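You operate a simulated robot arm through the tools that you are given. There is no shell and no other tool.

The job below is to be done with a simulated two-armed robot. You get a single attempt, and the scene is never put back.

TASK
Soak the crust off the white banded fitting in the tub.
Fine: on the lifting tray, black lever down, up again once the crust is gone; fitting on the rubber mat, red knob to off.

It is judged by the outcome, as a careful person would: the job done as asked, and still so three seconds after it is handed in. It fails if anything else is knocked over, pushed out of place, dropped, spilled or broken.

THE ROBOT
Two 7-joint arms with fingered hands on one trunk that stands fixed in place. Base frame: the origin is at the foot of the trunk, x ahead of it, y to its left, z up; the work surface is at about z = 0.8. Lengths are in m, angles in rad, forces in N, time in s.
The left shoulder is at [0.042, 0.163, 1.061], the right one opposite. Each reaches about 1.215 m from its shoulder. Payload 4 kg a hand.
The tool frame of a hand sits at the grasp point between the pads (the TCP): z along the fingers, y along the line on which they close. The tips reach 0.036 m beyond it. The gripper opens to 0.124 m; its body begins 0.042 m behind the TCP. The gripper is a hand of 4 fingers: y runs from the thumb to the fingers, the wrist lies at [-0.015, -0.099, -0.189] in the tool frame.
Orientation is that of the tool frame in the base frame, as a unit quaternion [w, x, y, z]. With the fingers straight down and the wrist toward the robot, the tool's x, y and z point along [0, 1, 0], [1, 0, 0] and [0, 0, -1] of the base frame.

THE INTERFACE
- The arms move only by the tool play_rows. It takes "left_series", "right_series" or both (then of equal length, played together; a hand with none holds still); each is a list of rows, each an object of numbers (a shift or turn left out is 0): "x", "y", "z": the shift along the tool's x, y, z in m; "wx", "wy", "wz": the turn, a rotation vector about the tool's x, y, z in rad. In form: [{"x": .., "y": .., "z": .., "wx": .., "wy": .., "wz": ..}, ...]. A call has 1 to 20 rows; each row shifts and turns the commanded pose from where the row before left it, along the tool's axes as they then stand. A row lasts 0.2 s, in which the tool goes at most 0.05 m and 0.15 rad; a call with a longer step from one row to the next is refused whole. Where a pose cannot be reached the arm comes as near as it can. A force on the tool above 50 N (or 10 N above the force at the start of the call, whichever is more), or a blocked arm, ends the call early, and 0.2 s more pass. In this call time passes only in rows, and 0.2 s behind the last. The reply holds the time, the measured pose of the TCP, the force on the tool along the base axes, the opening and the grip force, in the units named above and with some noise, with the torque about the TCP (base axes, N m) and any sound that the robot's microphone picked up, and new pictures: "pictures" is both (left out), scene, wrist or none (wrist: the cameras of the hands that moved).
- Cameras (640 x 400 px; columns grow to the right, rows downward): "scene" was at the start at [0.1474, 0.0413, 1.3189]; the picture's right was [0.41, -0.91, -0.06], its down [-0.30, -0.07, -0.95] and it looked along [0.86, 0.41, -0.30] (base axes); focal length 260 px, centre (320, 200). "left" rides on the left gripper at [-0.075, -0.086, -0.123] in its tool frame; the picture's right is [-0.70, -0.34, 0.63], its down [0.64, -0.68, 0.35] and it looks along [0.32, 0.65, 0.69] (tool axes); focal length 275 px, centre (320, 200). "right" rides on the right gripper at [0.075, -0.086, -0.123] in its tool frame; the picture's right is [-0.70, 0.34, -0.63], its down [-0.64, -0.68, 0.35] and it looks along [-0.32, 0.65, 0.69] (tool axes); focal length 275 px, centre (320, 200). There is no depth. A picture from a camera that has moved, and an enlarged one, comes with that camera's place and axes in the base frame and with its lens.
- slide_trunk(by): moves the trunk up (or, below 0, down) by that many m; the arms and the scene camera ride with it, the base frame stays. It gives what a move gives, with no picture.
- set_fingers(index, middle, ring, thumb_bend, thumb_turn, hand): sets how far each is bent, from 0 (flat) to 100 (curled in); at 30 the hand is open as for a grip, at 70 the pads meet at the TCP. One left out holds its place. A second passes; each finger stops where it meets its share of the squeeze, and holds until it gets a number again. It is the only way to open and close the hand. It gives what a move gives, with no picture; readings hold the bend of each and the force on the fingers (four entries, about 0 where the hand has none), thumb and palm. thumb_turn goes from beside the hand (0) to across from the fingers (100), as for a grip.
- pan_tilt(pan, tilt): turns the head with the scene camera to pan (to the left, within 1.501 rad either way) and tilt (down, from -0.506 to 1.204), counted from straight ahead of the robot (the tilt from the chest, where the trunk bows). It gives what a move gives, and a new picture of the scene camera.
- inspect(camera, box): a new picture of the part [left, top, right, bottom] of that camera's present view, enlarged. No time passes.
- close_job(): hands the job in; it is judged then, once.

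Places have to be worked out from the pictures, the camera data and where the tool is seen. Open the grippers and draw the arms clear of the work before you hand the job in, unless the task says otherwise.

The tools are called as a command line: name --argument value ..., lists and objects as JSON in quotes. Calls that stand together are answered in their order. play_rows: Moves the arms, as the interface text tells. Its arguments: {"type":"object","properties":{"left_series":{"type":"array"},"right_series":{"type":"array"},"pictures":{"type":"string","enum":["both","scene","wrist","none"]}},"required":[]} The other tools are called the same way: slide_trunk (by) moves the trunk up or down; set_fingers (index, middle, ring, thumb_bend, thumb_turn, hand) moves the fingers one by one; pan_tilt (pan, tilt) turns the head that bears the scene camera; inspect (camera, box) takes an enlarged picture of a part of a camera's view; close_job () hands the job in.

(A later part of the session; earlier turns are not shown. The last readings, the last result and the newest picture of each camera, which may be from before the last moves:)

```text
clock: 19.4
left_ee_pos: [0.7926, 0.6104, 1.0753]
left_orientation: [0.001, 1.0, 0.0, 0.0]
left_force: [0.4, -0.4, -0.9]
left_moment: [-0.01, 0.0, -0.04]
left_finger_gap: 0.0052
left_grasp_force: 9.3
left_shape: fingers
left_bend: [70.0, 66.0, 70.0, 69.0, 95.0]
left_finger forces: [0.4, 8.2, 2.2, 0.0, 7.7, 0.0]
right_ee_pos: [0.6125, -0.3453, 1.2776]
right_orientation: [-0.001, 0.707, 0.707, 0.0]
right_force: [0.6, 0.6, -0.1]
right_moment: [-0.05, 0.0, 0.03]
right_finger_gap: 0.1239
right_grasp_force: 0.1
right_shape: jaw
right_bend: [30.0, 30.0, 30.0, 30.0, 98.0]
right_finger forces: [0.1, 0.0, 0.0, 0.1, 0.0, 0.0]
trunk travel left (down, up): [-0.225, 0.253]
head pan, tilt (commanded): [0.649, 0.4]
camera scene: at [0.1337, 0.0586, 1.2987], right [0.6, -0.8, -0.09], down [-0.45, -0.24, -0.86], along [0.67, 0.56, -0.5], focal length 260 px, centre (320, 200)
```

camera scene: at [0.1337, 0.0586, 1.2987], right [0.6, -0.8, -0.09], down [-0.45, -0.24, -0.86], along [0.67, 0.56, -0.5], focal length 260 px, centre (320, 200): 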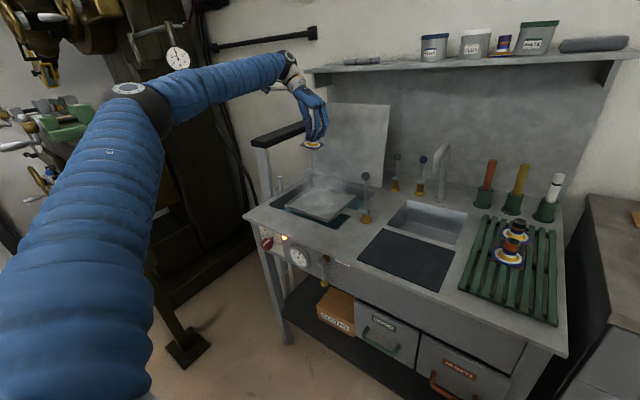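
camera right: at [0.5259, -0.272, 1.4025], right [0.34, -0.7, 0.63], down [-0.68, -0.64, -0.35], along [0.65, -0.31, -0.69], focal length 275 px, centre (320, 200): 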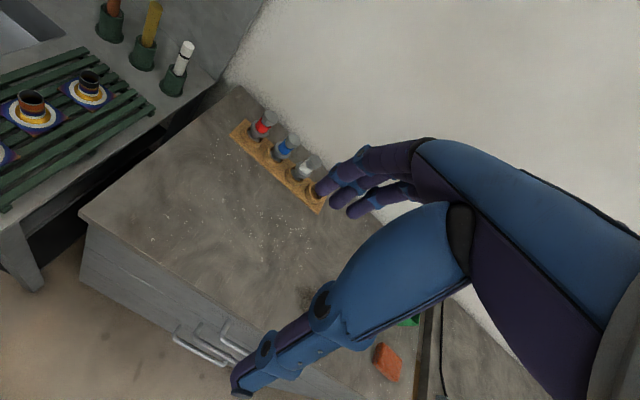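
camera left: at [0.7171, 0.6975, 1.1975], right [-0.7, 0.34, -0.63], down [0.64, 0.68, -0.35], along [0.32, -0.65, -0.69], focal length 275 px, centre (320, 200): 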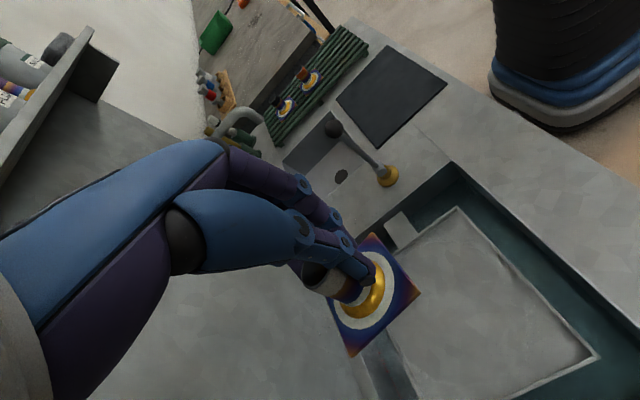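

I'm over the tray. I zoom in on the tray and the hanging fitting to fix tray height and centre before lowering.

inspect --camera "scene" --box '[265, 130, 385, 230]'

inspect --camera "left" --box '[290, 140, 640, 400]'

```text
4.00 times, centred on (325, 180) of scene
camera zoom: at [0.1337, 0.0586, 1.2987], right [0.6, -0.8, -0.09], down [-0.45, -0.24, -0.86], along [0.67, 0.56, -0.5], focal length 1042 px, centre (300, 280)
```

zoom: 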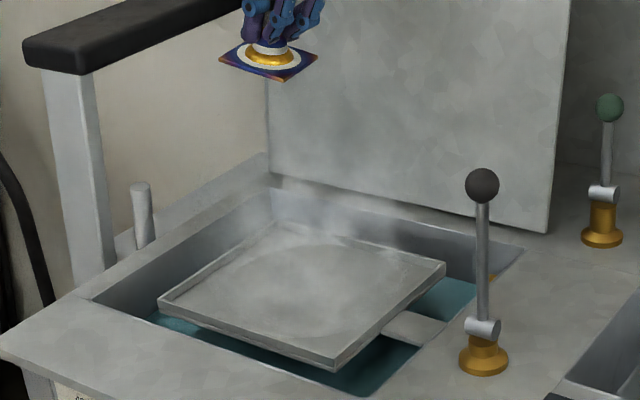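

```text
1.54 times, centred on (465, 270) of left
camera zoom: at [0.7167, 0.6968, 1.1981], right [-0.7, 0.34, -0.63], down [0.64, 0.68, -0.35], along [0.32, -0.65, -0.69], focal length 424 px, centre (97, 92)
```

zoom: 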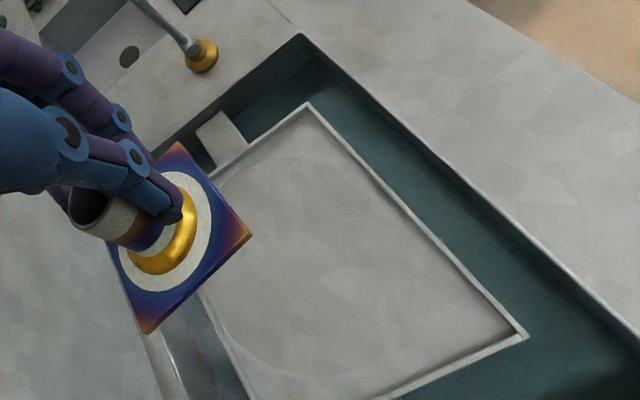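

Tray rim is at z≈0.7985, spanning x 0.711–0.893 and y 0.513–0.718. The fitting hangs at about [0.803, 0.626] with its flange about 0.06 below the TCP and tilted roughly 7° (the −y edge lower). I lower to about 2.5 cm above the tray and counter the tilt a little.

play_rows --left_series '[{"z": 0.02}, {"z": 0.03}, {"z": 0.03}, {"z": 0.03}, {"z": 0.03}, {"z": 0.03}, {"z": 0.02}]' --pictures "wrist"

inspect --camera "scene" --box '[275, 140, 375, 220]'

inspect --camera "left" --box '[270, 180, 470, 380]'

```text
clock: 21.0
left_ee_pos: [0.7922, 0.6091, 0.8851]
left_orientation: [0.0, 1.0, 0.0, 0.0]
left_force: [-1.1, 0.1, -1.4]
left_moment: [0.02, -0.01, 0.03]
left_finger_gap: 0.0049
left_grasp_force: 8.9
left_shape: fingers
left_bend: [70.0, 66.0, 70.0, 69.0, 95.0]
left_finger forces: [0.3, 8.0, 2.2, 0.1, 7.6, 0.0]
right_ee_pos: [0.6131, -0.3451, 1.2783]
right_orientation: [-0.001, 0.707, 0.707, 0.0]
right_force: [-0.4, -0.3, -0.8]
right_moment: [0.02, 0.02, 0.02]
right_finger_gap: 0.1241
right_grasp_force: 0.1
right_shape: jaw
right_bend: [30.0, 30.0, 30.0, 30.0, 98.0]
right_finger forces: [0.0, 0.0, 0.1, 0.0, 0.0, 0.0]
trunk travel left (down, up): [-0.225, 0.253]
head pan, tilt (commanded): [0.649, 0.4]
camera left: at [0.7174, 0.6957, 1.0085], right [-0.7, 0.34, -0.63], down [0.64, 0.68, -0.35], along [0.32, -0.65, -0.69], focal length 275 px, centre (320, 200)
```

left: 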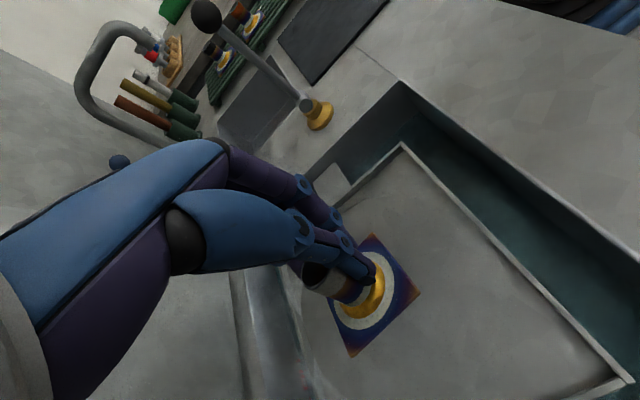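

```text
5.00 times, centred on (325, 180) of scene
camera zoom: at [0.1336, 0.0589, 1.2988], right [0.6, -0.8, -0.09], down [-0.45, -0.24, -0.86], along [0.67, 0.56, -0.5], focal length 1302 px, centre (295, 300)
```

zoom: 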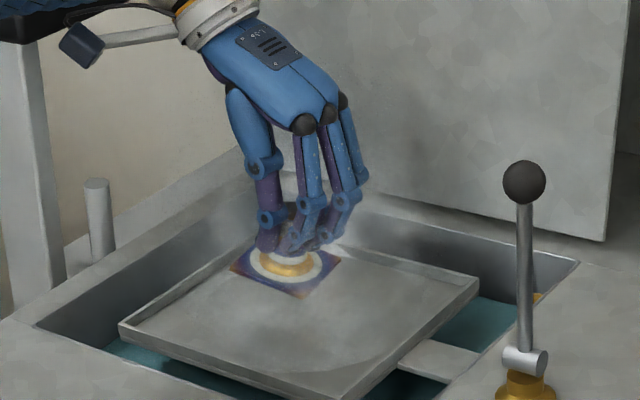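

```text
2.00 times, centred on (370, 280) of left
camera zoom: at [0.7174, 0.6957, 1.0085], right [-0.7, 0.34, -0.63], down [0.64, 0.68, -0.35], along [0.32, -0.65, -0.69], focal length 551 px, centre (220, 40)
```

zoom: 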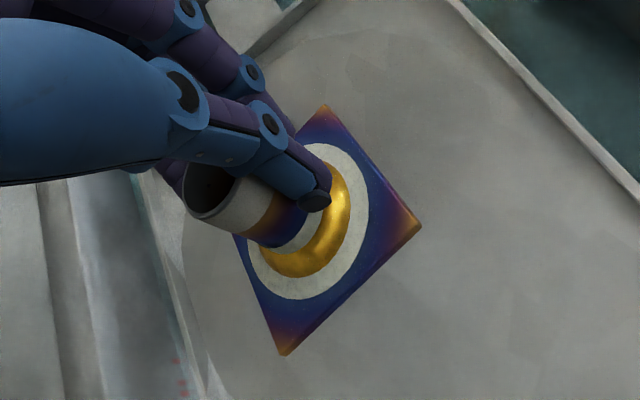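

The corner positions in both cameras agree on a tilt of about 15° (the +y side high) and about 6° in x. I rotate the hand by roughly that much to level the flange, then look again.

play_rows --left_series '[{"wx": -0.08, "wy": 0.03}, {"wx": -0.08, "wy": 0.03}, {"wx": -0.08, "wy": 0.03}]' --pictures "wrist"

inspect --camera "scene" --box '[285, 160, 365, 220]'

inspect --camera "left" --box '[270, 180, 470, 380]'

```text
clock: 21.8
left_ee_pos: [0.7942, 0.6105, 0.8852]
left_orientation: [0.12, 0.992, 0.0, 0.046]
left_force: [-1.4, -0.6, -2.1]
left_moment: [0.01, 0.01, -0.01]
left_finger_gap: 0.005
left_grasp_force: 8.8
left_shape: fingers
left_bend: [70.0, 66.0, 70.0, 69.0, 95.0]
left_finger forces: [0.2, 7.8, 2.2, 0.0, 7.8, 0.0]
right_ee_pos: [0.613, -0.3441, 1.2785]
right_orientation: [-0.001, 0.707, 0.708, 0.0]
right_force: [0.6, 0.5, -0.7]
right_moment: [-0.01, -0.04, 0.02]
right_finger_gap: 0.1236
right_grasp_force: 0.1
right_shape: jaw
right_bend: [30.0, 30.0, 30.0, 30.0, 98.0]
right_finger forces: [0.0, 0.0, 0.0, 0.1, 0.1, 0.0]
trunk travel left (down, up): [-0.225, 0.253]
head pan, tilt (commanded): [0.649, 0.4]
camera left: at [0.7083, 0.7224, 0.9771], right [-0.63, 0.17, -0.76], down [0.68, 0.59, -0.44], along [0.37, -0.79, -0.49], focal length 275 px, centre (320, 200)
```

left: 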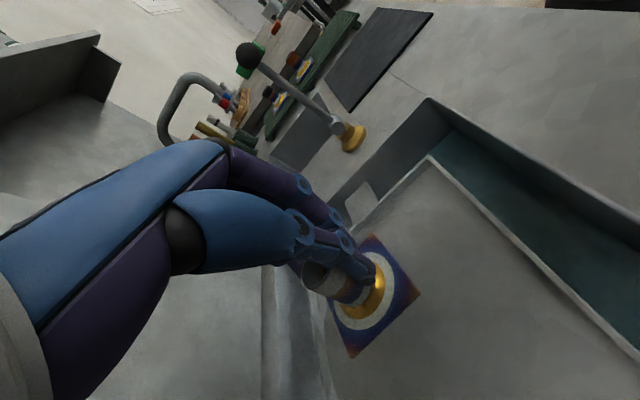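

```text
6.67 times, centred on (325, 190) of scene
camera zoom: at [0.1338, 0.0592, 1.2987], right [0.6, -0.8, -0.09], down [-0.45, -0.24, -0.86], along [0.67, 0.56, -0.5], focal length 1736 px, centre (287, 267)
```

zoom: 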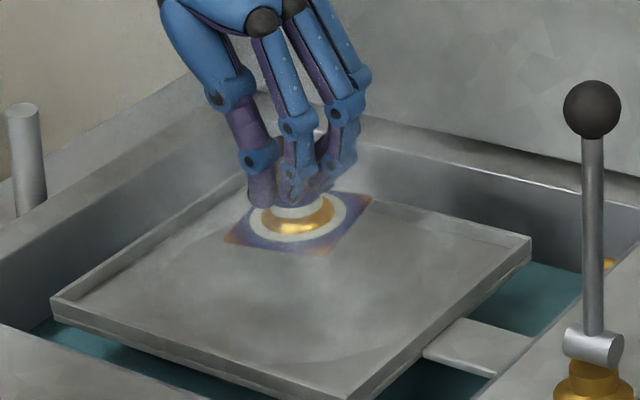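

```text
2.00 times, centred on (370, 280) of left
camera zoom: at [0.7083, 0.7224, 0.9771], right [-0.63, 0.17, -0.76], down [0.68, 0.59, -0.44], along [0.37, -0.79, -0.49], focal length 551 px, centre (220, 40)
```

zoom: 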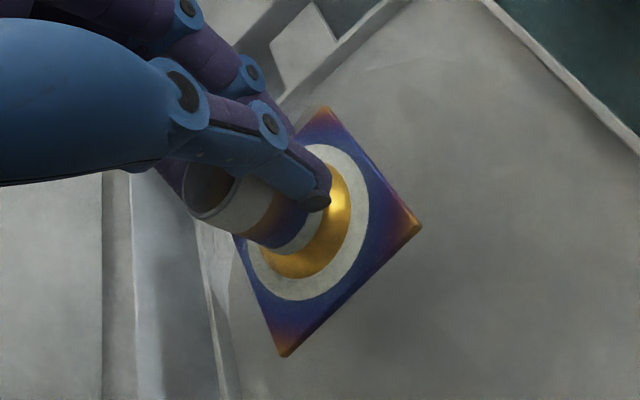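

The flange is now close to level, perhaps slightly over-corrected. I lower vertically by 2 cm with a small back-correction.

play_rows --left_series '[{"x": -0.0009, "y": -0.0024, "z": 0.0097, "wx": 0.02}, {"x": -0.0009, "y": -0.0022, "z": 0.0097, "wx": 0.02}, {"x": -0.0004, "y": -0.001, "z": 0.0049}]' --pictures "wrist"

inspect --camera "scene" --box '[285, 160, 365, 220]'

inspect --camera "left" --box '[270, 180, 470, 380]'

```text
clock: 22.6
left_ee_pos: [0.7938, 0.6093, 0.8612]
left_orientation: [0.099, 0.994, 0.001, 0.045]
left_force: [-0.1, -0.5, -1.4]
left_moment: [-0.01, -0.01, -0.01]
left_finger_gap: 0.0045
left_grasp_force: 8.9
left_shape: fingers
left_bend: [70.0, 66.0, 70.0, 69.0, 95.0]
left_finger forces: [0.4, 7.9, 2.0, 0.0, 7.7, 0.1]
right_ee_pos: [0.6128, -0.345, 1.2785]
right_orientation: [-0.001, 0.707, 0.708, -0.001]
right_force: [-1.1, -0.2, 0.2]
right_moment: [0.01, 0.01, 0.01]
right_finger_gap: 0.124
right_grasp_force: 0.1
right_shape: jaw
right_bend: [30.0, 30.0, 30.0, 30.0, 98.0]
right_finger forces: [0.1, 0.0, 0.1, 0.1, 0.0, 0.0]
trunk travel left (down, up): [-0.225, 0.253]
head pan, tilt (commanded): [0.649, 0.4]
camera left: at [0.7079, 0.7183, 0.9565], right [-0.63, 0.2, -0.75], down [0.68, 0.61, -0.42], along [0.37, -0.77, -0.52], focal length 275 px, centre (320, 200)
```

left: 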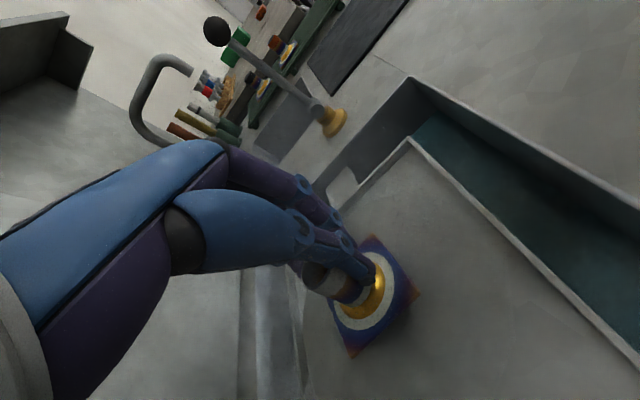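

```text
6.67 times, centred on (325, 190) of scene
camera zoom: at [0.1337, 0.0588, 1.2988], right [0.6, -0.8, -0.09], down [-0.45, -0.24, -0.86], along [0.67, 0.56, -0.5], focal length 1736 px, centre (287, 267)
```

zoom: 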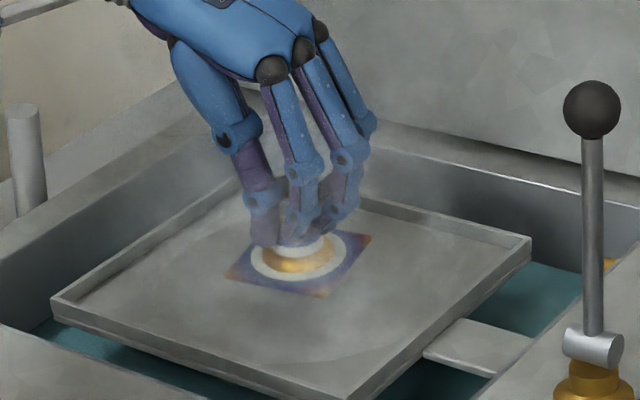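

```text
2.00 times, centred on (370, 280) of left
camera zoom: at [0.7079, 0.7183, 0.9565], right [-0.63, 0.2, -0.75], down [0.68, 0.61, -0.42], along [0.37, -0.77, -0.52], focal length 551 px, centre (220, 40)
```

zoom: 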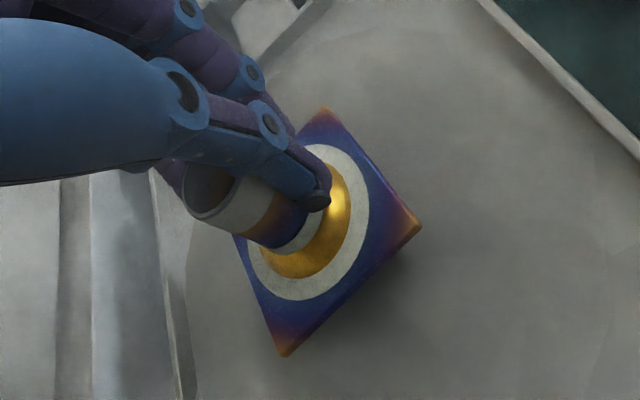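

The flange is level now and about 1 cm above the tray floor. I ease it down in 2.5–3 mm steps, watching the force.

play_rows --left_series '[{"x": -0.0003, "y": -0.0006, "z": 0.0029}, {"x": -0.0003, "y": -0.0006, "z": 0.0029}]' --pictures "none"

inspect --camera "scene" --box '[300, 175, 350, 215]'

inspect --camera "left" --box '[270, 180, 470, 380]'

```text
clock: 23.2
left_ee_pos: [0.794, 0.6112, 0.8539]
left_orientation: [0.1, 0.994, 0.001, 0.045]
left_force: [-0.5, 1.0, -2.2]
left_moment: [0.04, 0.01, 0.0]
left_finger_gap: 0.0048
left_grasp_force: 9.2
left_shape: fingers
left_bend: [70.0, 66.0, 70.0, 69.0, 95.0]
left_finger forces: [0.4, 7.9, 2.1, 0.0, 7.7, 0.0]
right_ee_pos: [0.6124, -0.3452, 1.2785]
right_orientation: [0.0, 0.707, 0.707, -0.001]
right_force: [-0.5, 0.3, 0.5]
right_moment: [0.0, -0.02, -0.01]
right_finger_gap: 0.124
right_grasp_force: 0.0
right_shape: jaw
right_bend: [30.0, 30.0, 30.0, 30.0, 98.0]
right_finger forces: [0.0, 0.1, 0.0, 0.1, 0.0, 0.0]
trunk travel left (down, up): [-0.225, 0.253]
head pan, tilt (commanded): [0.649, 0.4]
```

```text
10.00 times, centred on (325, 195) of scene
camera zoom: at [0.1336, 0.0587, 1.2988], right [0.6, -0.8, -0.09], down [-0.45, -0.24, -0.86], along [0.67, 0.56, -0.5], focal length 2604 px, centre (270, 250)
```

zoom: 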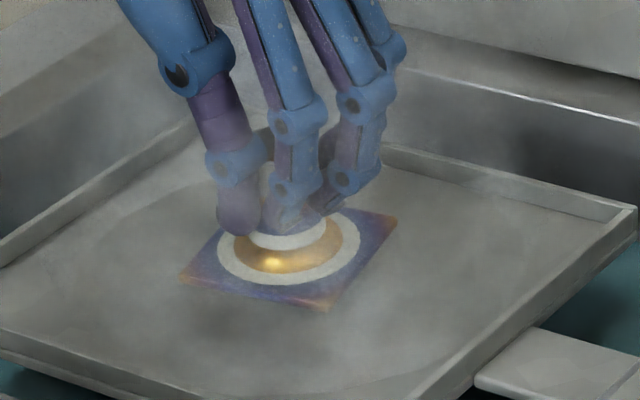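

```text
2.00 times, centred on (370, 280) of left
camera zoom: at [0.7081, 0.7186, 0.9502], right [-0.63, 0.2, -0.75], down [0.68, 0.61, -0.42], along [0.37, -0.77, -0.52], focal length 551 px, centre (220, 40)
```

zoom: 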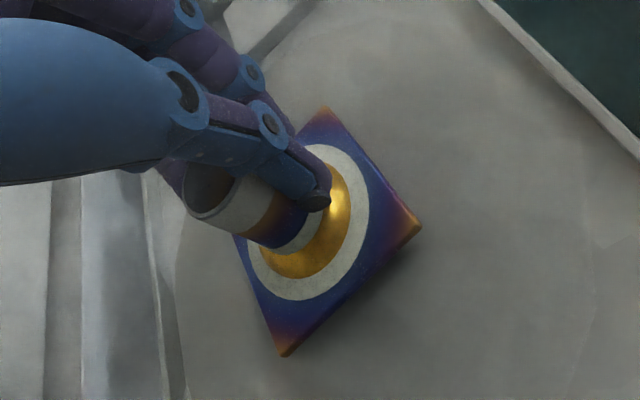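

No contact force yet and a small shadow gap remains. I continue down in small steps.

play_rows --left_series '[{"x": -0.0002, "y": -0.0004, "z": 0.002}, {"x": -0.0002, "y": -0.0004, "z": 0.002}]' --pictures "none"

inspect --camera "left" --box '[270, 180, 470, 380]'

```text
clock: 23.8
left_ee_pos: [0.7926, 0.6102, 0.8491]
left_orientation: [0.098, 0.994, 0.001, 0.045]
left_force: [-0.4, 0.6, -1.6]
left_moment: [0.01, 0.0, 0.04]
left_finger_gap: 0.0046
left_grasp_force: 9.0
left_shape: fingers
left_bend: [70.0, 66.0, 70.0, 69.0, 95.0]
left_finger forces: [0.3, 7.9, 2.1, 0.1, 7.7, 0.1]
right_ee_pos: [0.6114, -0.3452, 1.2791]
right_orientation: [-0.001, 0.707, 0.707, -0.001]
right_force: [-0.8, 0.2, 0.3]
right_moment: [-0.02, 0.02, 0.01]
right_finger_gap: 0.1238
right_grasp_force: 0.0
right_shape: jaw
right_bend: [30.0, 30.0, 30.0, 30.0, 98.0]
right_finger forces: [0.0, 0.1, 0.0, 0.0, 0.0, 0.1]
trunk travel left (down, up): [-0.225, 0.253]
head pan, tilt (commanded): [0.649, 0.4]
```

```text
2.00 times, centred on (370, 280) of left
camera zoom: at [0.707, 0.7183, 0.9461], right [-0.63, 0.2, -0.75], down [0.68, 0.61, -0.42], along [0.37, -0.77, -0.52], focal length 551 px, centre (220, 40)
```

zoom: 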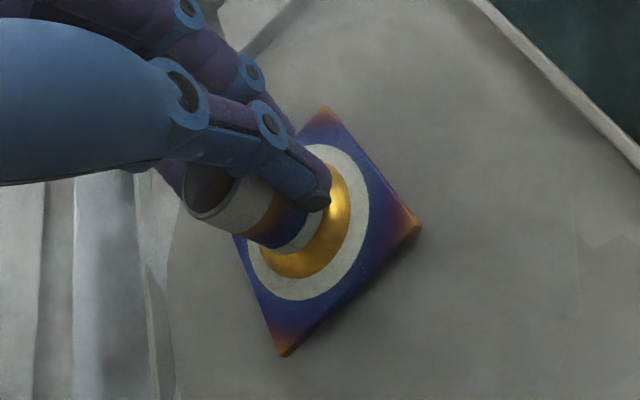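

Still no contact (the force is just the fitting's weight), though the gap is shrinking. I go on with finer steps.

play_rows --left_series '[{"x": -0.0002, "y": -0.0003, "z": 0.0015}, {"x": -0.0002, "y": -0.0003, "z": 0.0015}]' --pictures "none"

inspect --camera "left" --box '[270, 180, 470, 380]'

inspect --camera "scene" --box '[300, 175, 350, 215]'

```text
clock: 24.4
left_ee_pos: [0.7936, 0.6103, 0.8472]
left_orientation: [0.099, 0.994, 0.001, 0.044]
left_force: [-0.1, 0.3, -1.6]
left_moment: [0.02, 0.05, 0.01]
left_finger_gap: 0.0046
left_grasp_force: 8.9
left_shape: fingers
left_bend: [70.0, 66.0, 70.0, 69.0, 95.0]
left_finger forces: [0.3, 7.9, 2.1, 0.1, 7.8, 0.1]
right_ee_pos: [0.6117, -0.3454, 1.2774]
right_orientation: [-0.001, 0.707, 0.707, 0.0]
right_force: [0.2, 0.5, 0.2]
right_moment: [0.01, 0.04, 0.03]
right_finger_gap: 0.1236
right_grasp_force: 0.1
right_shape: jaw
right_bend: [30.0, 30.0, 30.0, 30.0, 98.0]
right_finger forces: [0.0, 0.0, 0.0, 0.0, 0.0, 0.0]
trunk travel left (down, up): [-0.225, 0.253]
head pan, tilt (commanded): [0.649, 0.4]
```

```text
2.00 times, centred on (370, 280) of left
camera zoom: at [0.7073, 0.7181, 0.9431], right [-0.63, 0.2, -0.75], down [0.68, 0.61, -0.42], along [0.37, -0.77, -0.52], focal length 551 px, centre (220, 40)
```

zoom: 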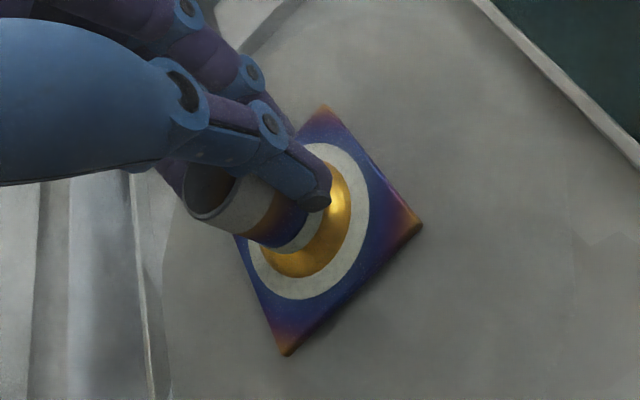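

```text
10.00 times, centred on (325, 195) of scene
camera zoom: at [0.1336, 0.0586, 1.2988], right [0.6, -0.8, -0.09], down [-0.45, -0.24, -0.86], along [0.67, 0.56, -0.5], focal length 2604 px, centre (270, 250)
```

zoom: 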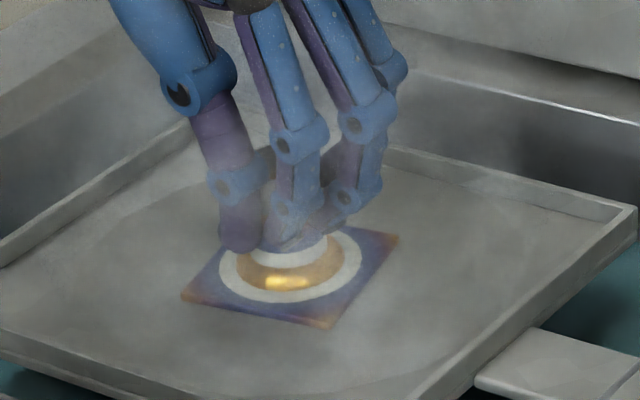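

One corner seems just about touching. I take two more fine steps to seat it.

play_rows --left_series '[{"x": -0.0002, "y": -0.0003, "z": 0.0015}, {"x": -0.0002, "y": -0.0003, "z": 0.0015}]' --pictures "none"

inspect --camera "left" --box '[270, 180, 470, 380]'

inspect --camera "scene" --box '[300, 175, 350, 215]'

```text
clock: 25.0
left_ee_pos: [0.7927, 0.6112, 0.8454]
left_orientation: [0.099, 0.994, 0.002, 0.045]
left_force: [1.6, -1.1, 1.5]
left_moment: [0.03, 0.04, -0.01]
left_finger_gap: 0.0042
left_grasp_force: 8.7
left_shape: fingers
left_bend: [70.0, 66.0, 70.0, 69.0, 95.0]
left_finger forces: [0.2, 7.8, 1.4, 0.1, 7.5, 0.1]
right_ee_pos: [0.6121, -0.3461, 1.2787]
right_orientation: [-0.001, 0.707, 0.707, 0.0]
right_force: [-0.4, 0.2, -0.1]
right_moment: [-0.01, 0.02, 0.0]
right_finger_gap: 0.1236
right_grasp_force: 0.0
right_shape: jaw
right_bend: [30.0, 30.0, 30.0, 30.0, 98.0]
right_finger forces: [0.0, 0.0, 0.0, 0.1, 0.1, 0.0]
trunk travel left (down, up): [-0.225, 0.253]
head pan, tilt (commanded): [0.649, 0.4]
```

```text
2.00 times, centred on (370, 280) of left
camera zoom: at [0.707, 0.718, 0.9407], right [-0.63, 0.2, -0.75], down [0.68, 0.61, -0.42], along [0.37, -0.77, -0.52], focal length 551 px, centre (220, 40)
```

zoom: 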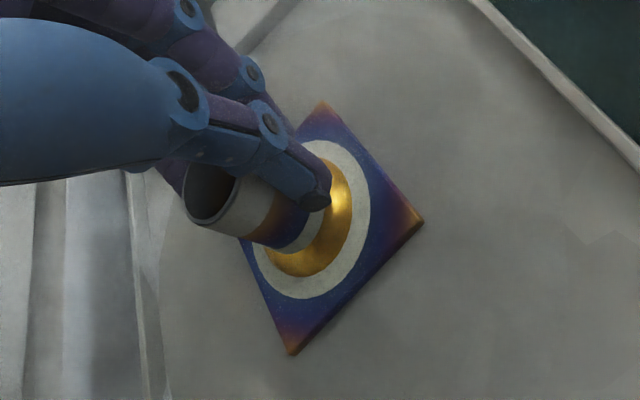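

```text
10.00 times, centred on (325, 195) of scene
camera zoom: at [0.1335, 0.0585, 1.2988], right [0.6, -0.8, -0.09], down [-0.45, -0.24, -0.86], along [0.67, 0.56, -0.5], focal length 2604 px, centre (270, 250)
```

zoom: 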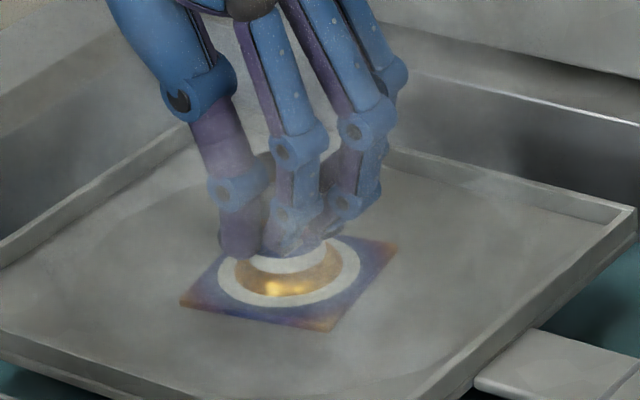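

Contact is made (the vertical force swung by about 3 N) and the flange sits flat on the tray. I release gently, in two stages.

set_fingers --hand "left" --index 58 --middle 58 --ring 58 --thumb_bend 60

set_fingers --hand "left" --index 35 --middle 35 --ring 35 --thumb_bend 35

inspect --camera "left" --box '[240, 150, 500, 400]'

inspect --camera "scene" --box '[285, 160, 365, 220]'

```text
clock: 26.0
left_ee_pos: [0.7928, 0.6107, 0.8442]
left_orientation: [0.099, 0.994, 0.001, 0.045]
left_force: [-0.1, 0.1, -0.6]
left_moment: [0.04, 0.01, 0.01]
left_finger_gap: 0.0357
left_grasp_force: 0.0
left_shape: fingers
left_bend: [57.0, 57.0, 57.0, 60.0, 97.0]
left_finger forces: [0.1, 0.0, 0.1, 0.0, 0.1, 0.0]
right_ee_pos: [0.613, -0.3448, 1.2776]
right_orientation: [-0.001, 0.708, 0.707, -0.001]
right_force: [-0.2, 0.3, 0.5]
right_moment: [-0.02, -0.01, -0.01]
right_finger_gap: 0.1238
right_grasp_force: 0.2
right_shape: jaw
right_bend: [30.0, 30.0, 30.0, 30.0, 98.0]
right_finger forces: [0.0, 0.0, 0.1, 0.0, 0.1, 0.0]
trunk travel left (down, up): [-0.225, 0.253]
head pan, tilt (commanded): [0.649, 0.4]
```

```text
clock: 27.0
left_ee_pos: [0.793, 0.6087, 0.8439]
left_orientation: [0.1, 0.994, 0.002, 0.045]
left_force: [0.2, -0.1, 1.0]
left_moment: [0.01, 0.0, 0.02]
left_finger_gap: 0.1081
left_grasp_force: 0.1
left_shape: fingers
left_bend: [35.0, 35.0, 35.0, 35.0, 97.0]
left_finger forces: [0.1, 0.0, 0.0, 0.1, 0.0, 0.0]
right_ee_pos: [0.613, -0.3441, 1.2769]
right_orientation: [0.0, 0.707, 0.707, 0.0]
right_force: [0.2, 0.4, 0.2]
right_moment: [0.0, 0.01, 0.02]
right_finger_gap: 0.124
right_grasp_force: 0.2
right_shape: jaw
right_bend: [30.0, 30.0, 30.0, 30.0, 98.0]
right_finger forces: [0.1, 0.1, 0.0, 0.1, 0.0, 0.0]
trunk travel left (down, up): [-0.225, 0.253]
head pan, tilt (commanded): [0.649, 0.4]
```

```text
1.60 times, centred on (370, 275) of left
camera zoom: at [0.7069, 0.7182, 0.9405], right [-0.63, 0.2, -0.75], down [0.68, 0.61, -0.42], along [0.37, -0.77, -0.52], focal length 440 px, centre (240, 80)
```

zoom: 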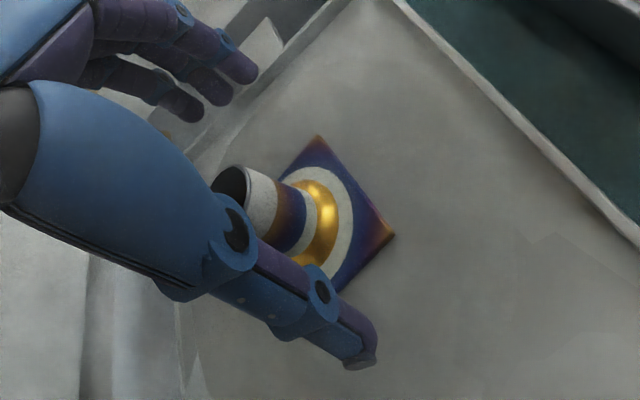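

```text
6.67 times, centred on (325, 190) of scene
camera zoom: at [0.1335, 0.0586, 1.2988], right [0.6, -0.8, -0.09], down [-0.45, -0.24, -0.86], along [0.67, 0.56, -0.5], focal length 1736 px, centre (287, 267)
```

zoom: 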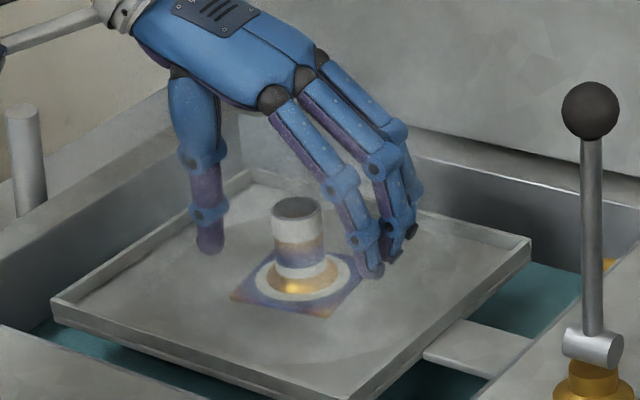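

The fitting stands upright on the tray. I raise the hand straight up off it.

play_rows --left_series '[{"x": 0.0018, "y": 0.0039, "z": -0.0195}, {"x": 0.0027, "y": 0.0059, "z": -0.0293}, {"x": 0.0027, "y": 0.0059, "z": -0.0293}, {"x": 0.0027, "y": 0.0059, "z": -0.0293}, {"x": 0.0027, "y": 0.0059, "z": -0.0293}, {"x": 0.0027, "y": 0.0059, "z": -0.0293}, {"wx": 0.1, "wy": -0.045}, {"wx": 0.1, "wy": -0.045}]' --pictures "both"

inspect --camera "scene" --box '[265, 160, 385, 235]'

```text
clock: 28.8
left_ee_pos: [0.7934, 0.6097, 1.0155]
left_orientation: [-0.001, 1.0, 0.001, -0.001]
left_force: [-0.6, 0.1, 0.2]
left_moment: [0.01, -0.01, -0.02]
left_finger_gap: 0.1079
left_grasp_force: 0.1
left_shape: fingers
left_bend: [35.0, 35.0, 35.0, 35.0, 97.0]
left_finger forces: [0.0, 0.1, 0.0, 0.0, 0.0, 0.0]
right_ee_pos: [0.6121, -0.3458, 1.277]
right_orientation: [0.0, 0.707, 0.707, 0.0]
right_force: [-0.1, -0.6, 0.6]
right_moment: [0.03, -0.03, -0.01]
right_finger_gap: 0.1239
right_grasp_force: 0.1
right_shape: jaw
right_bend: [30.0, 30.0, 30.0, 30.0, 98.0]
right_finger forces: [0.0, 0.0, 0.0, 0.0, 0.1, 0.1]
trunk travel left (down, up): [-0.225, 0.253]
head pan, tilt (commanded): [0.649, 0.4]
camera scene: at [0.1333, 0.0582, 1.2989], right [0.6, -0.8, -0.09], down [-0.45, -0.24, -0.86], along [0.67, 0.56, -0.5], focal length 260 px, centre (320, 200)
camera left: at [0.718, 0.6958, 1.1383], right [-0.7, 0.34, -0.63], down [0.64, 0.68, -0.35], along [0.32, -0.65, -0.69], focal length 275 px, centre (320, 200)
```

scene: 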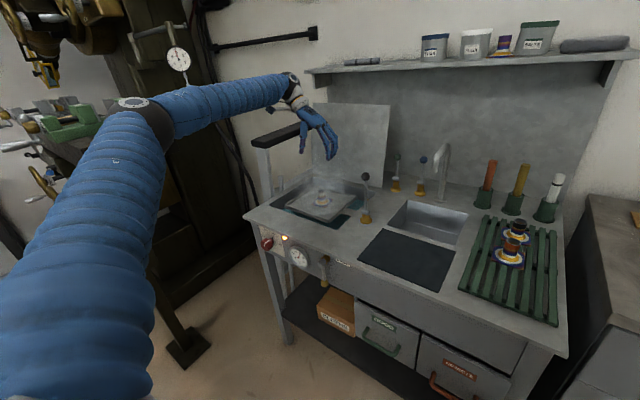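
left: 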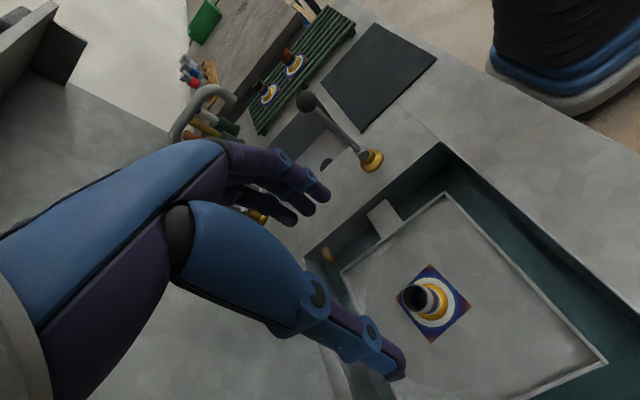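

```text
5.33 times, centred on (325, 198) of scene
camera zoom: at [0.1333, 0.0582, 1.2989], right [0.6, -0.8, -0.09], down [-0.45, -0.24, -0.86], along [0.67, 0.56, -0.5], focal length 1389 px, centre (293, 213)
```

zoom: 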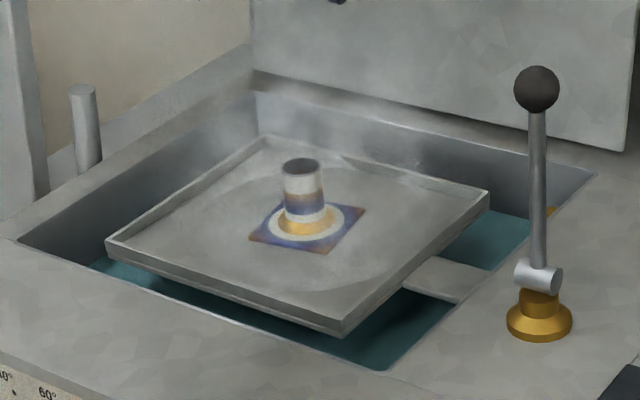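

The fitting sits well inside the tray rim. Next is the lever: I go up and over beside it, then turn the hand back so the three fingers can rake the ball from its far side.

play_rows --left_series '[{"x": -0.008, "y": 0.02, "z": -0.02}, {"x": -0.012, "y": 0.032, "z": -0.02}, {"x": -0.012, "y": 0.032, "z": -0.01}, {"x": -0.012, "y": 0.032, "z": -0.005}, {"x": -0.012, "y": 0.032, "z": -0.005}, {"y": 0.02}, {"wz": -0.1428}, {"wz": -0.1428}, {"wz": -0.1428}, {"wz": -0.1428}, {"wz": -0.1428}, {"wz": -0.1428}, {"wz": -0.1428}, {"wz": -0.1428}, {"wz": -0.1428}, {"wz": -0.1428}, {"wz": -0.1428}]' --pictures "both"

```text
clock: 32.4
left_ee_pos: [0.7378, 0.4419, 1.0739]
left_orientation: [-0.001, 0.706, 0.708, 0.0]
left_force: [0.2, 0.3, 0.5]
left_moment: [0.07, -0.01, -0.01]
left_finger_gap: 0.1082
left_grasp_force: 0.1
left_shape: fingers
left_bend: [35.0, 35.0, 35.0, 35.0, 97.0]
left_finger forces: [0.1, 0.0, 0.1, 0.0, 0.0, 0.0]
right_ee_pos: [0.6122, -0.3469, 1.277]
right_orientation: [0.0, 0.707, 0.707, 0.0]
right_force: [0.1, 0.2, 0.4]
right_moment: [0.01, -0.02, 0.01]
right_finger_gap: 0.1235
right_grasp_force: 0.1
right_shape: jaw
right_bend: [30.0, 30.0, 30.0, 30.0, 98.0]
right_finger forces: [0.0, 0.1, 0.0, 0.0, 0.0, 0.0]
trunk travel left (down, up): [-0.225, 0.253]
head pan, tilt (commanded): [0.649, 0.4]
camera scene: at [0.1334, 0.0579, 1.2989], right [0.6, -0.8, -0.09], down [-0.45, -0.23, -0.86], along [0.67, 0.56, -0.5], focal length 260 px, centre (320, 200)
camera left: at [0.6514, 0.3669, 1.1973], right [-0.33, -0.7, -0.63], down [-0.68, 0.64, -0.34], along [0.65, 0.32, -0.69], focal length 275 px, centre (320, 200)
```

scene: 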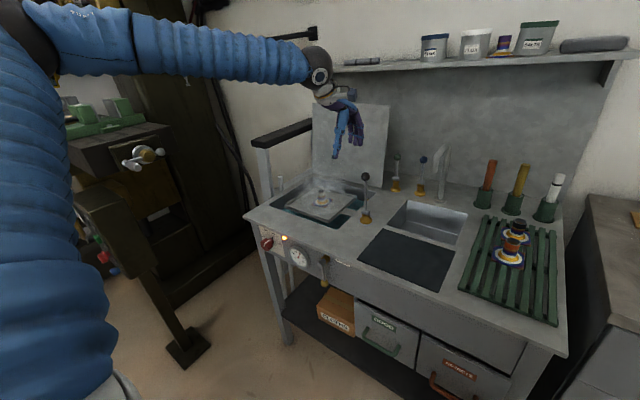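
left: 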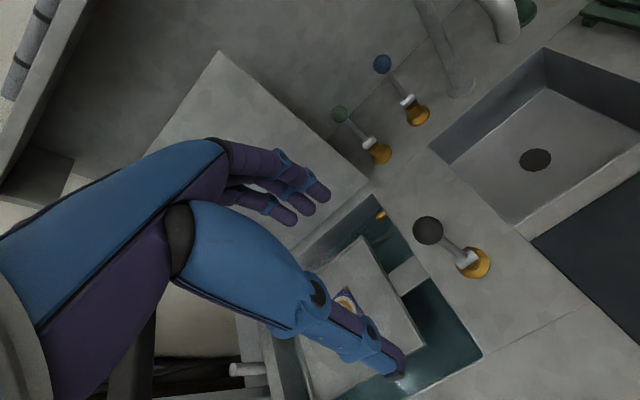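

The ball triangulates to about [0.760, 0.396, 0.959], and my middle finger sits about 1 cm to +y of the TCP. I line the middle finger up behind the ball, with about 12 mm clearance on its far side, and lower the fingertips to ball height.

play_rows --left_series '[{"x": -0.0275, "y": -0.004}, {"x": -0.0275, "y": -0.004}, {"z": 0.03}, {"z": 0.03}, {"z": 0.022}]' --pictures "both"

inspect --camera "left" --box '[240, 130, 480, 330]'

inspect --camera "scene" --box '[325, 100, 425, 230]'

```text
clock: 33.6
left_ee_pos: [0.7299, 0.3881, 0.993]
left_orientation: [0.001, 0.706, 0.708, 0.0]
left_force: [0.7, -0.1, -0.2]
left_moment: [-0.02, 0.03, -0.02]
left_finger_gap: 0.1082
left_grasp_force: 0.1
left_shape: fingers
left_bend: [35.0, 35.0, 35.0, 35.0, 97.0]
left_finger forces: [0.0, 0.1, 0.0, 0.1, 0.0, 0.0]
right_ee_pos: [0.6126, -0.3453, 1.2787]
right_orientation: [-0.001, 0.707, 0.707, -0.001]
right_force: [-0.1, 0.4, 1.0]
right_moment: [0.0, 0.02, 0.01]
right_finger_gap: 0.1237
right_grasp_force: 0.1
right_shape: jaw
right_bend: [30.0, 30.0, 30.0, 30.0, 98.0]
right_finger forces: [0.1, 0.0, 0.0, 0.0, 0.0, 0.0]
trunk travel left (down, up): [-0.225, 0.253]
head pan, tilt (commanded): [0.649, 0.4]
camera scene: at [0.1339, 0.059, 1.2987], right [0.6, -0.8, -0.09], down [-0.45, -0.24, -0.86], along [0.67, 0.56, -0.5], focal length 260 px, centre (320, 200)
camera left: at [0.643, 0.3124, 1.1152], right [-0.34, -0.7, -0.63], down [-0.68, 0.64, -0.35], along [0.65, 0.32, -0.69], focal length 275 px, centre (320, 200)
```

scene: 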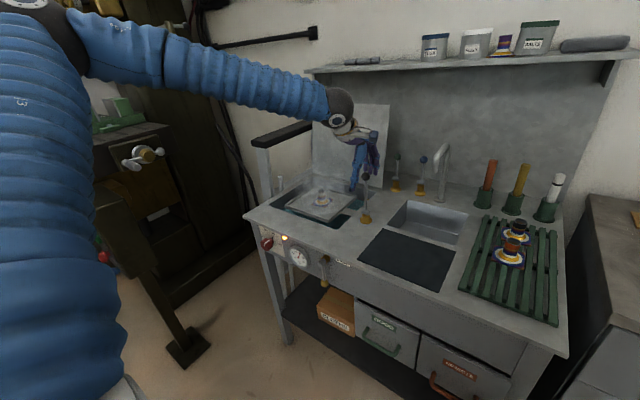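
left: 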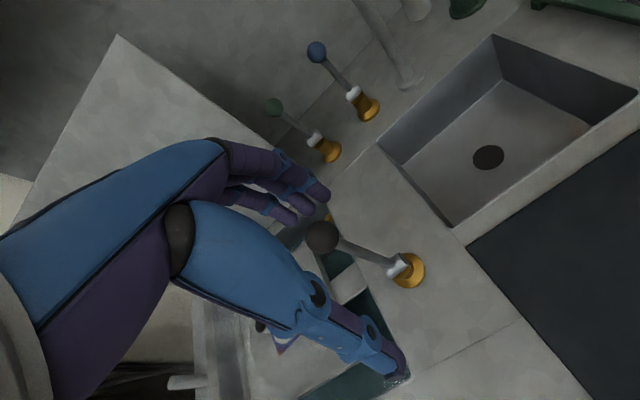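

```text
2.00 times, centred on (360, 230) of left
camera zoom: at [0.643, 0.3124, 1.1152], right [-0.34, -0.7, -0.63], down [-0.68, 0.64, -0.35], along [0.65, 0.32, -0.69], focal length 551 px, centre (240, 140)
```

zoom: 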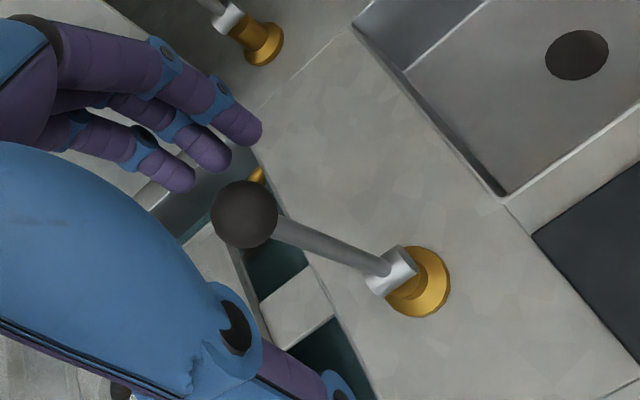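

```text
3.08 times, centred on (375, 165) of scene
camera zoom: at [0.1339, 0.059, 1.2987], right [0.6, -0.8, -0.09], down [-0.45, -0.24, -0.86], along [0.67, 0.56, -0.5], focal length 801 px, centre (151, 308)
```

zoom: 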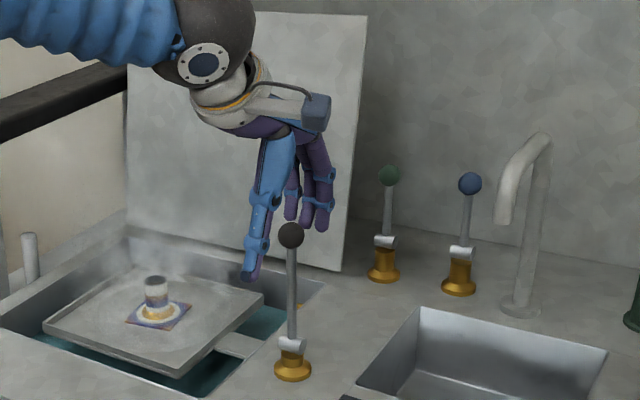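

The ball stands between my thumb and middle finger. I lower slightly and pull gently toward the robot, watching force and lever motion.

play_rows --left_series '[{"z": 0.014}, {"y": -0.008}, {"y": -0.006}, {"y": -0.008}, {"y": -0.008}, {"y": -0.008}]' --pictures "both"

inspect --camera "scene" --box '[325, 100, 425, 230]'

inspect --camera "left" --box '[240, 130, 480, 330]'

```text
clock: 35.0
left_ee_pos: [0.6914, 0.3863, 0.9779]
left_orientation: [0.0, 0.707, 0.707, 0.0]
left_force: [2.2, -0.2, -0.7]
left_moment: [0.01, -0.03, -0.01]
left_finger_gap: 0.108
left_grasp_force: 1.3
left_shape: fingers
left_bend: [35.0, 33.0, 35.0, 35.0, 97.0]
left_finger forces: [0.1, 2.4, 0.0, 0.0, 0.0, 0.0]
right_ee_pos: [0.6119, -0.3461, 1.2781]
right_orientation: [-0.001, 0.707, 0.707, 0.0]
right_force: [-0.2, 0.6, -0.4]
right_moment: [0.03, 0.01, 0.0]
right_finger_gap: 0.1238
right_grasp_force: 0.0
right_shape: jaw
right_bend: [30.0, 30.0, 30.0, 30.0, 98.0]
right_finger forces: [0.0, 0.0, 0.0, 0.0, 0.0, 0.1]
trunk travel left (down, up): [-0.225, 0.253]
head pan, tilt (commanded): [0.649, 0.4]
camera scene: at [0.1335, 0.0587, 1.2988], right [0.6, -0.8, -0.09], down [-0.45, -0.24, -0.86], along [0.67, 0.56, -0.5], focal length 260 px, centre (320, 200)
camera left: at [0.6053, 0.312, 1.101], right [-0.34, -0.7, -0.63], down [-0.68, 0.64, -0.35], along [0.65, 0.32, -0.69], focal length 275 px, centre (320, 200)
```

scene: 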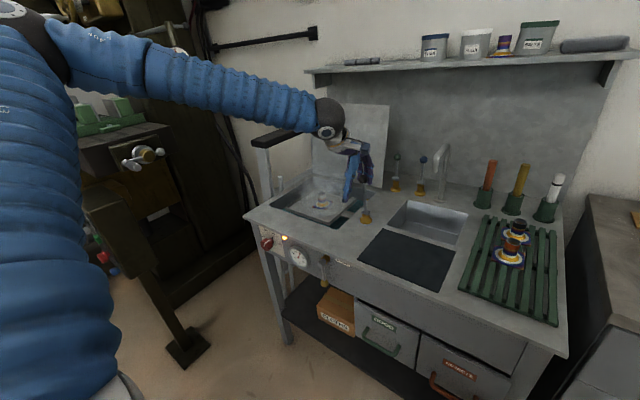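
left: 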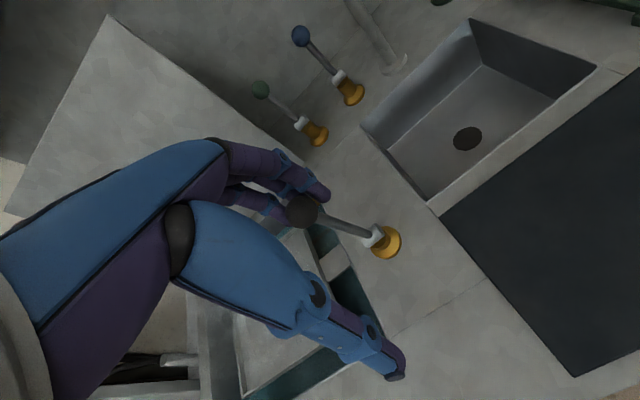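

```text
3.08 times, centred on (375, 165) of scene
camera zoom: at [0.1335, 0.0587, 1.2988], right [0.6, -0.8, -0.09], down [-0.45, -0.24, -0.86], along [0.67, 0.56, -0.5], focal length 801 px, centre (151, 308)
```

zoom: 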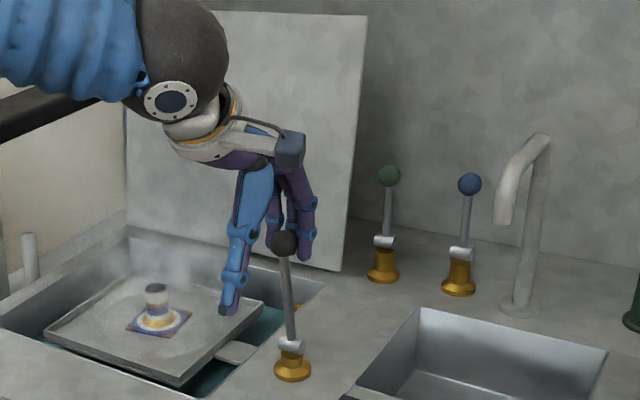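

```text
2.00 times, centred on (360, 230) of left
camera zoom: at [0.6053, 0.312, 1.101], right [-0.34, -0.7, -0.63], down [-0.68, 0.64, -0.35], along [0.65, 0.32, -0.69], focal length 551 px, centre (240, 140)
```

zoom: 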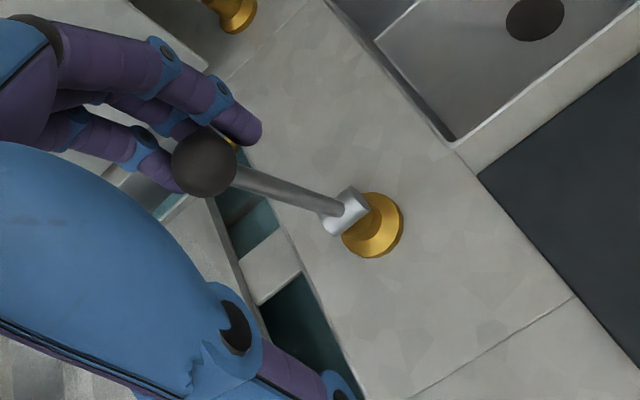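

The lever swings toward me under about 2 N and the tray is starting to sink, so this is the right direction. I follow the arc to about 45°.

play_rows --left_series '[{"y": -0.009, "z": 0.001}, {"y": -0.009, "z": 0.001}, {"y": -0.009, "z": 0.002}, {"y": -0.008, "z": 0.002}, {"y": -0.0075, "z": 0.003}, {"y": -0.0075, "z": 0.0035}, {"y": -0.007, "z": 0.004}, {"y": -0.007, "z": 0.0042}]' --pictures "both"

inspect --camera "scene" --box '[325, 100, 425, 230]'

inspect --camera "left" --box '[240, 130, 480, 330]'

```text
clock: 36.8
left_ee_pos: [0.6283, 0.3867, 0.9589]
left_orientation: [0.0, 0.706, 0.708, -0.001]
left_force: [4.9, 0.1, -3.4]
left_moment: [-0.04, 0.09, -0.08]
left_finger_gap: 0.1082
left_grasp_force: 3.4
left_shape: fingers
left_bend: [35.0, 28.0, 35.0, 35.0, 97.0]
left_finger forces: [0.1, 5.7, 0.1, 0.1, 0.1, 0.1]
right_ee_pos: [0.6117, -0.3456, 1.2786]
right_orientation: [-0.001, 0.707, 0.707, 0.0]
right_force: [0.6, 0.1, 0.5]
right_moment: [0.0, -0.01, 0.01]
right_finger_gap: 0.124
right_grasp_force: 0.1
right_shape: jaw
right_bend: [30.0, 30.0, 30.0, 30.0, 98.0]
right_finger forces: [0.1, 0.1, 0.0, 0.1, 0.0, 0.0]
trunk travel left (down, up): [-0.225, 0.253]
head pan, tilt (commanded): [0.649, 0.4]
camera scene: at [0.134, 0.0588, 1.2987], right [0.6, -0.8, -0.09], down [-0.45, -0.24, -0.86], along [0.67, 0.56, -0.5], focal length 260 px, centre (320, 200)
camera left: at [0.5425, 0.3121, 1.0812], right [-0.34, -0.7, -0.63], down [-0.68, 0.64, -0.35], along [0.65, 0.32, -0.69], focal length 275 px, centre (320, 200)
```

scene: 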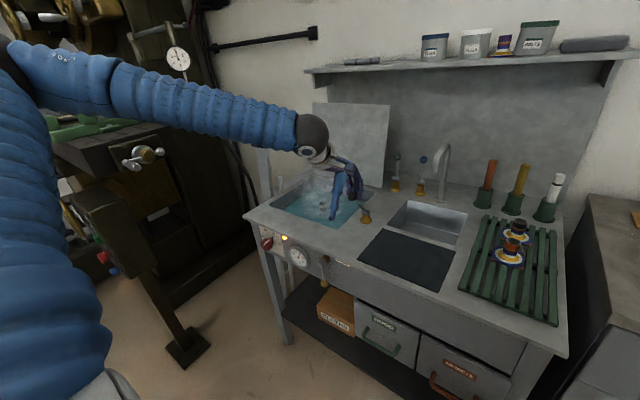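
left: 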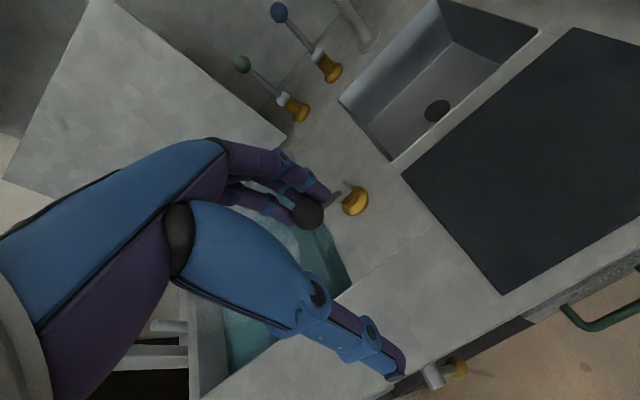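

```text
3.08 times, centred on (375, 165) of scene
camera zoom: at [0.134, 0.0588, 1.2987], right [0.6, -0.8, -0.09], down [-0.45, -0.24, -0.86], along [0.67, 0.56, -0.5], focal length 801 px, centre (151, 308)
```

zoom: 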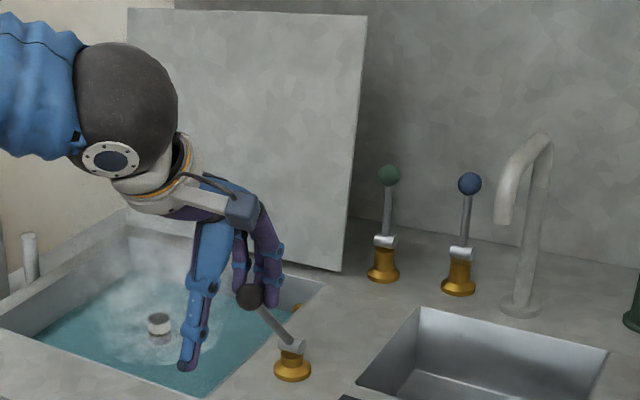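

```text
2.00 times, centred on (360, 230) of left
camera zoom: at [0.5425, 0.3121, 1.0812], right [-0.34, -0.7, -0.63], down [-0.68, 0.64, -0.35], along [0.65, 0.32, -0.69], focal length 551 px, centre (240, 140)
```

zoom: 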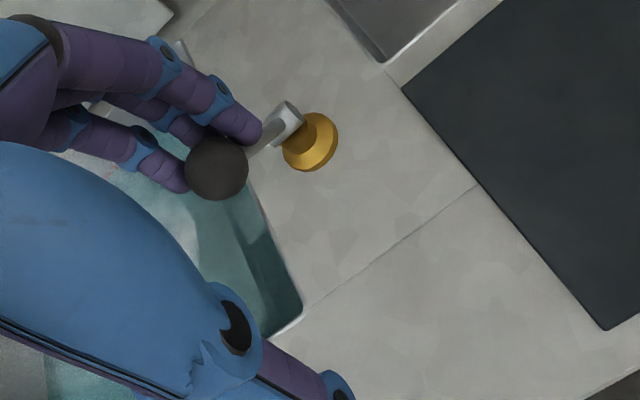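

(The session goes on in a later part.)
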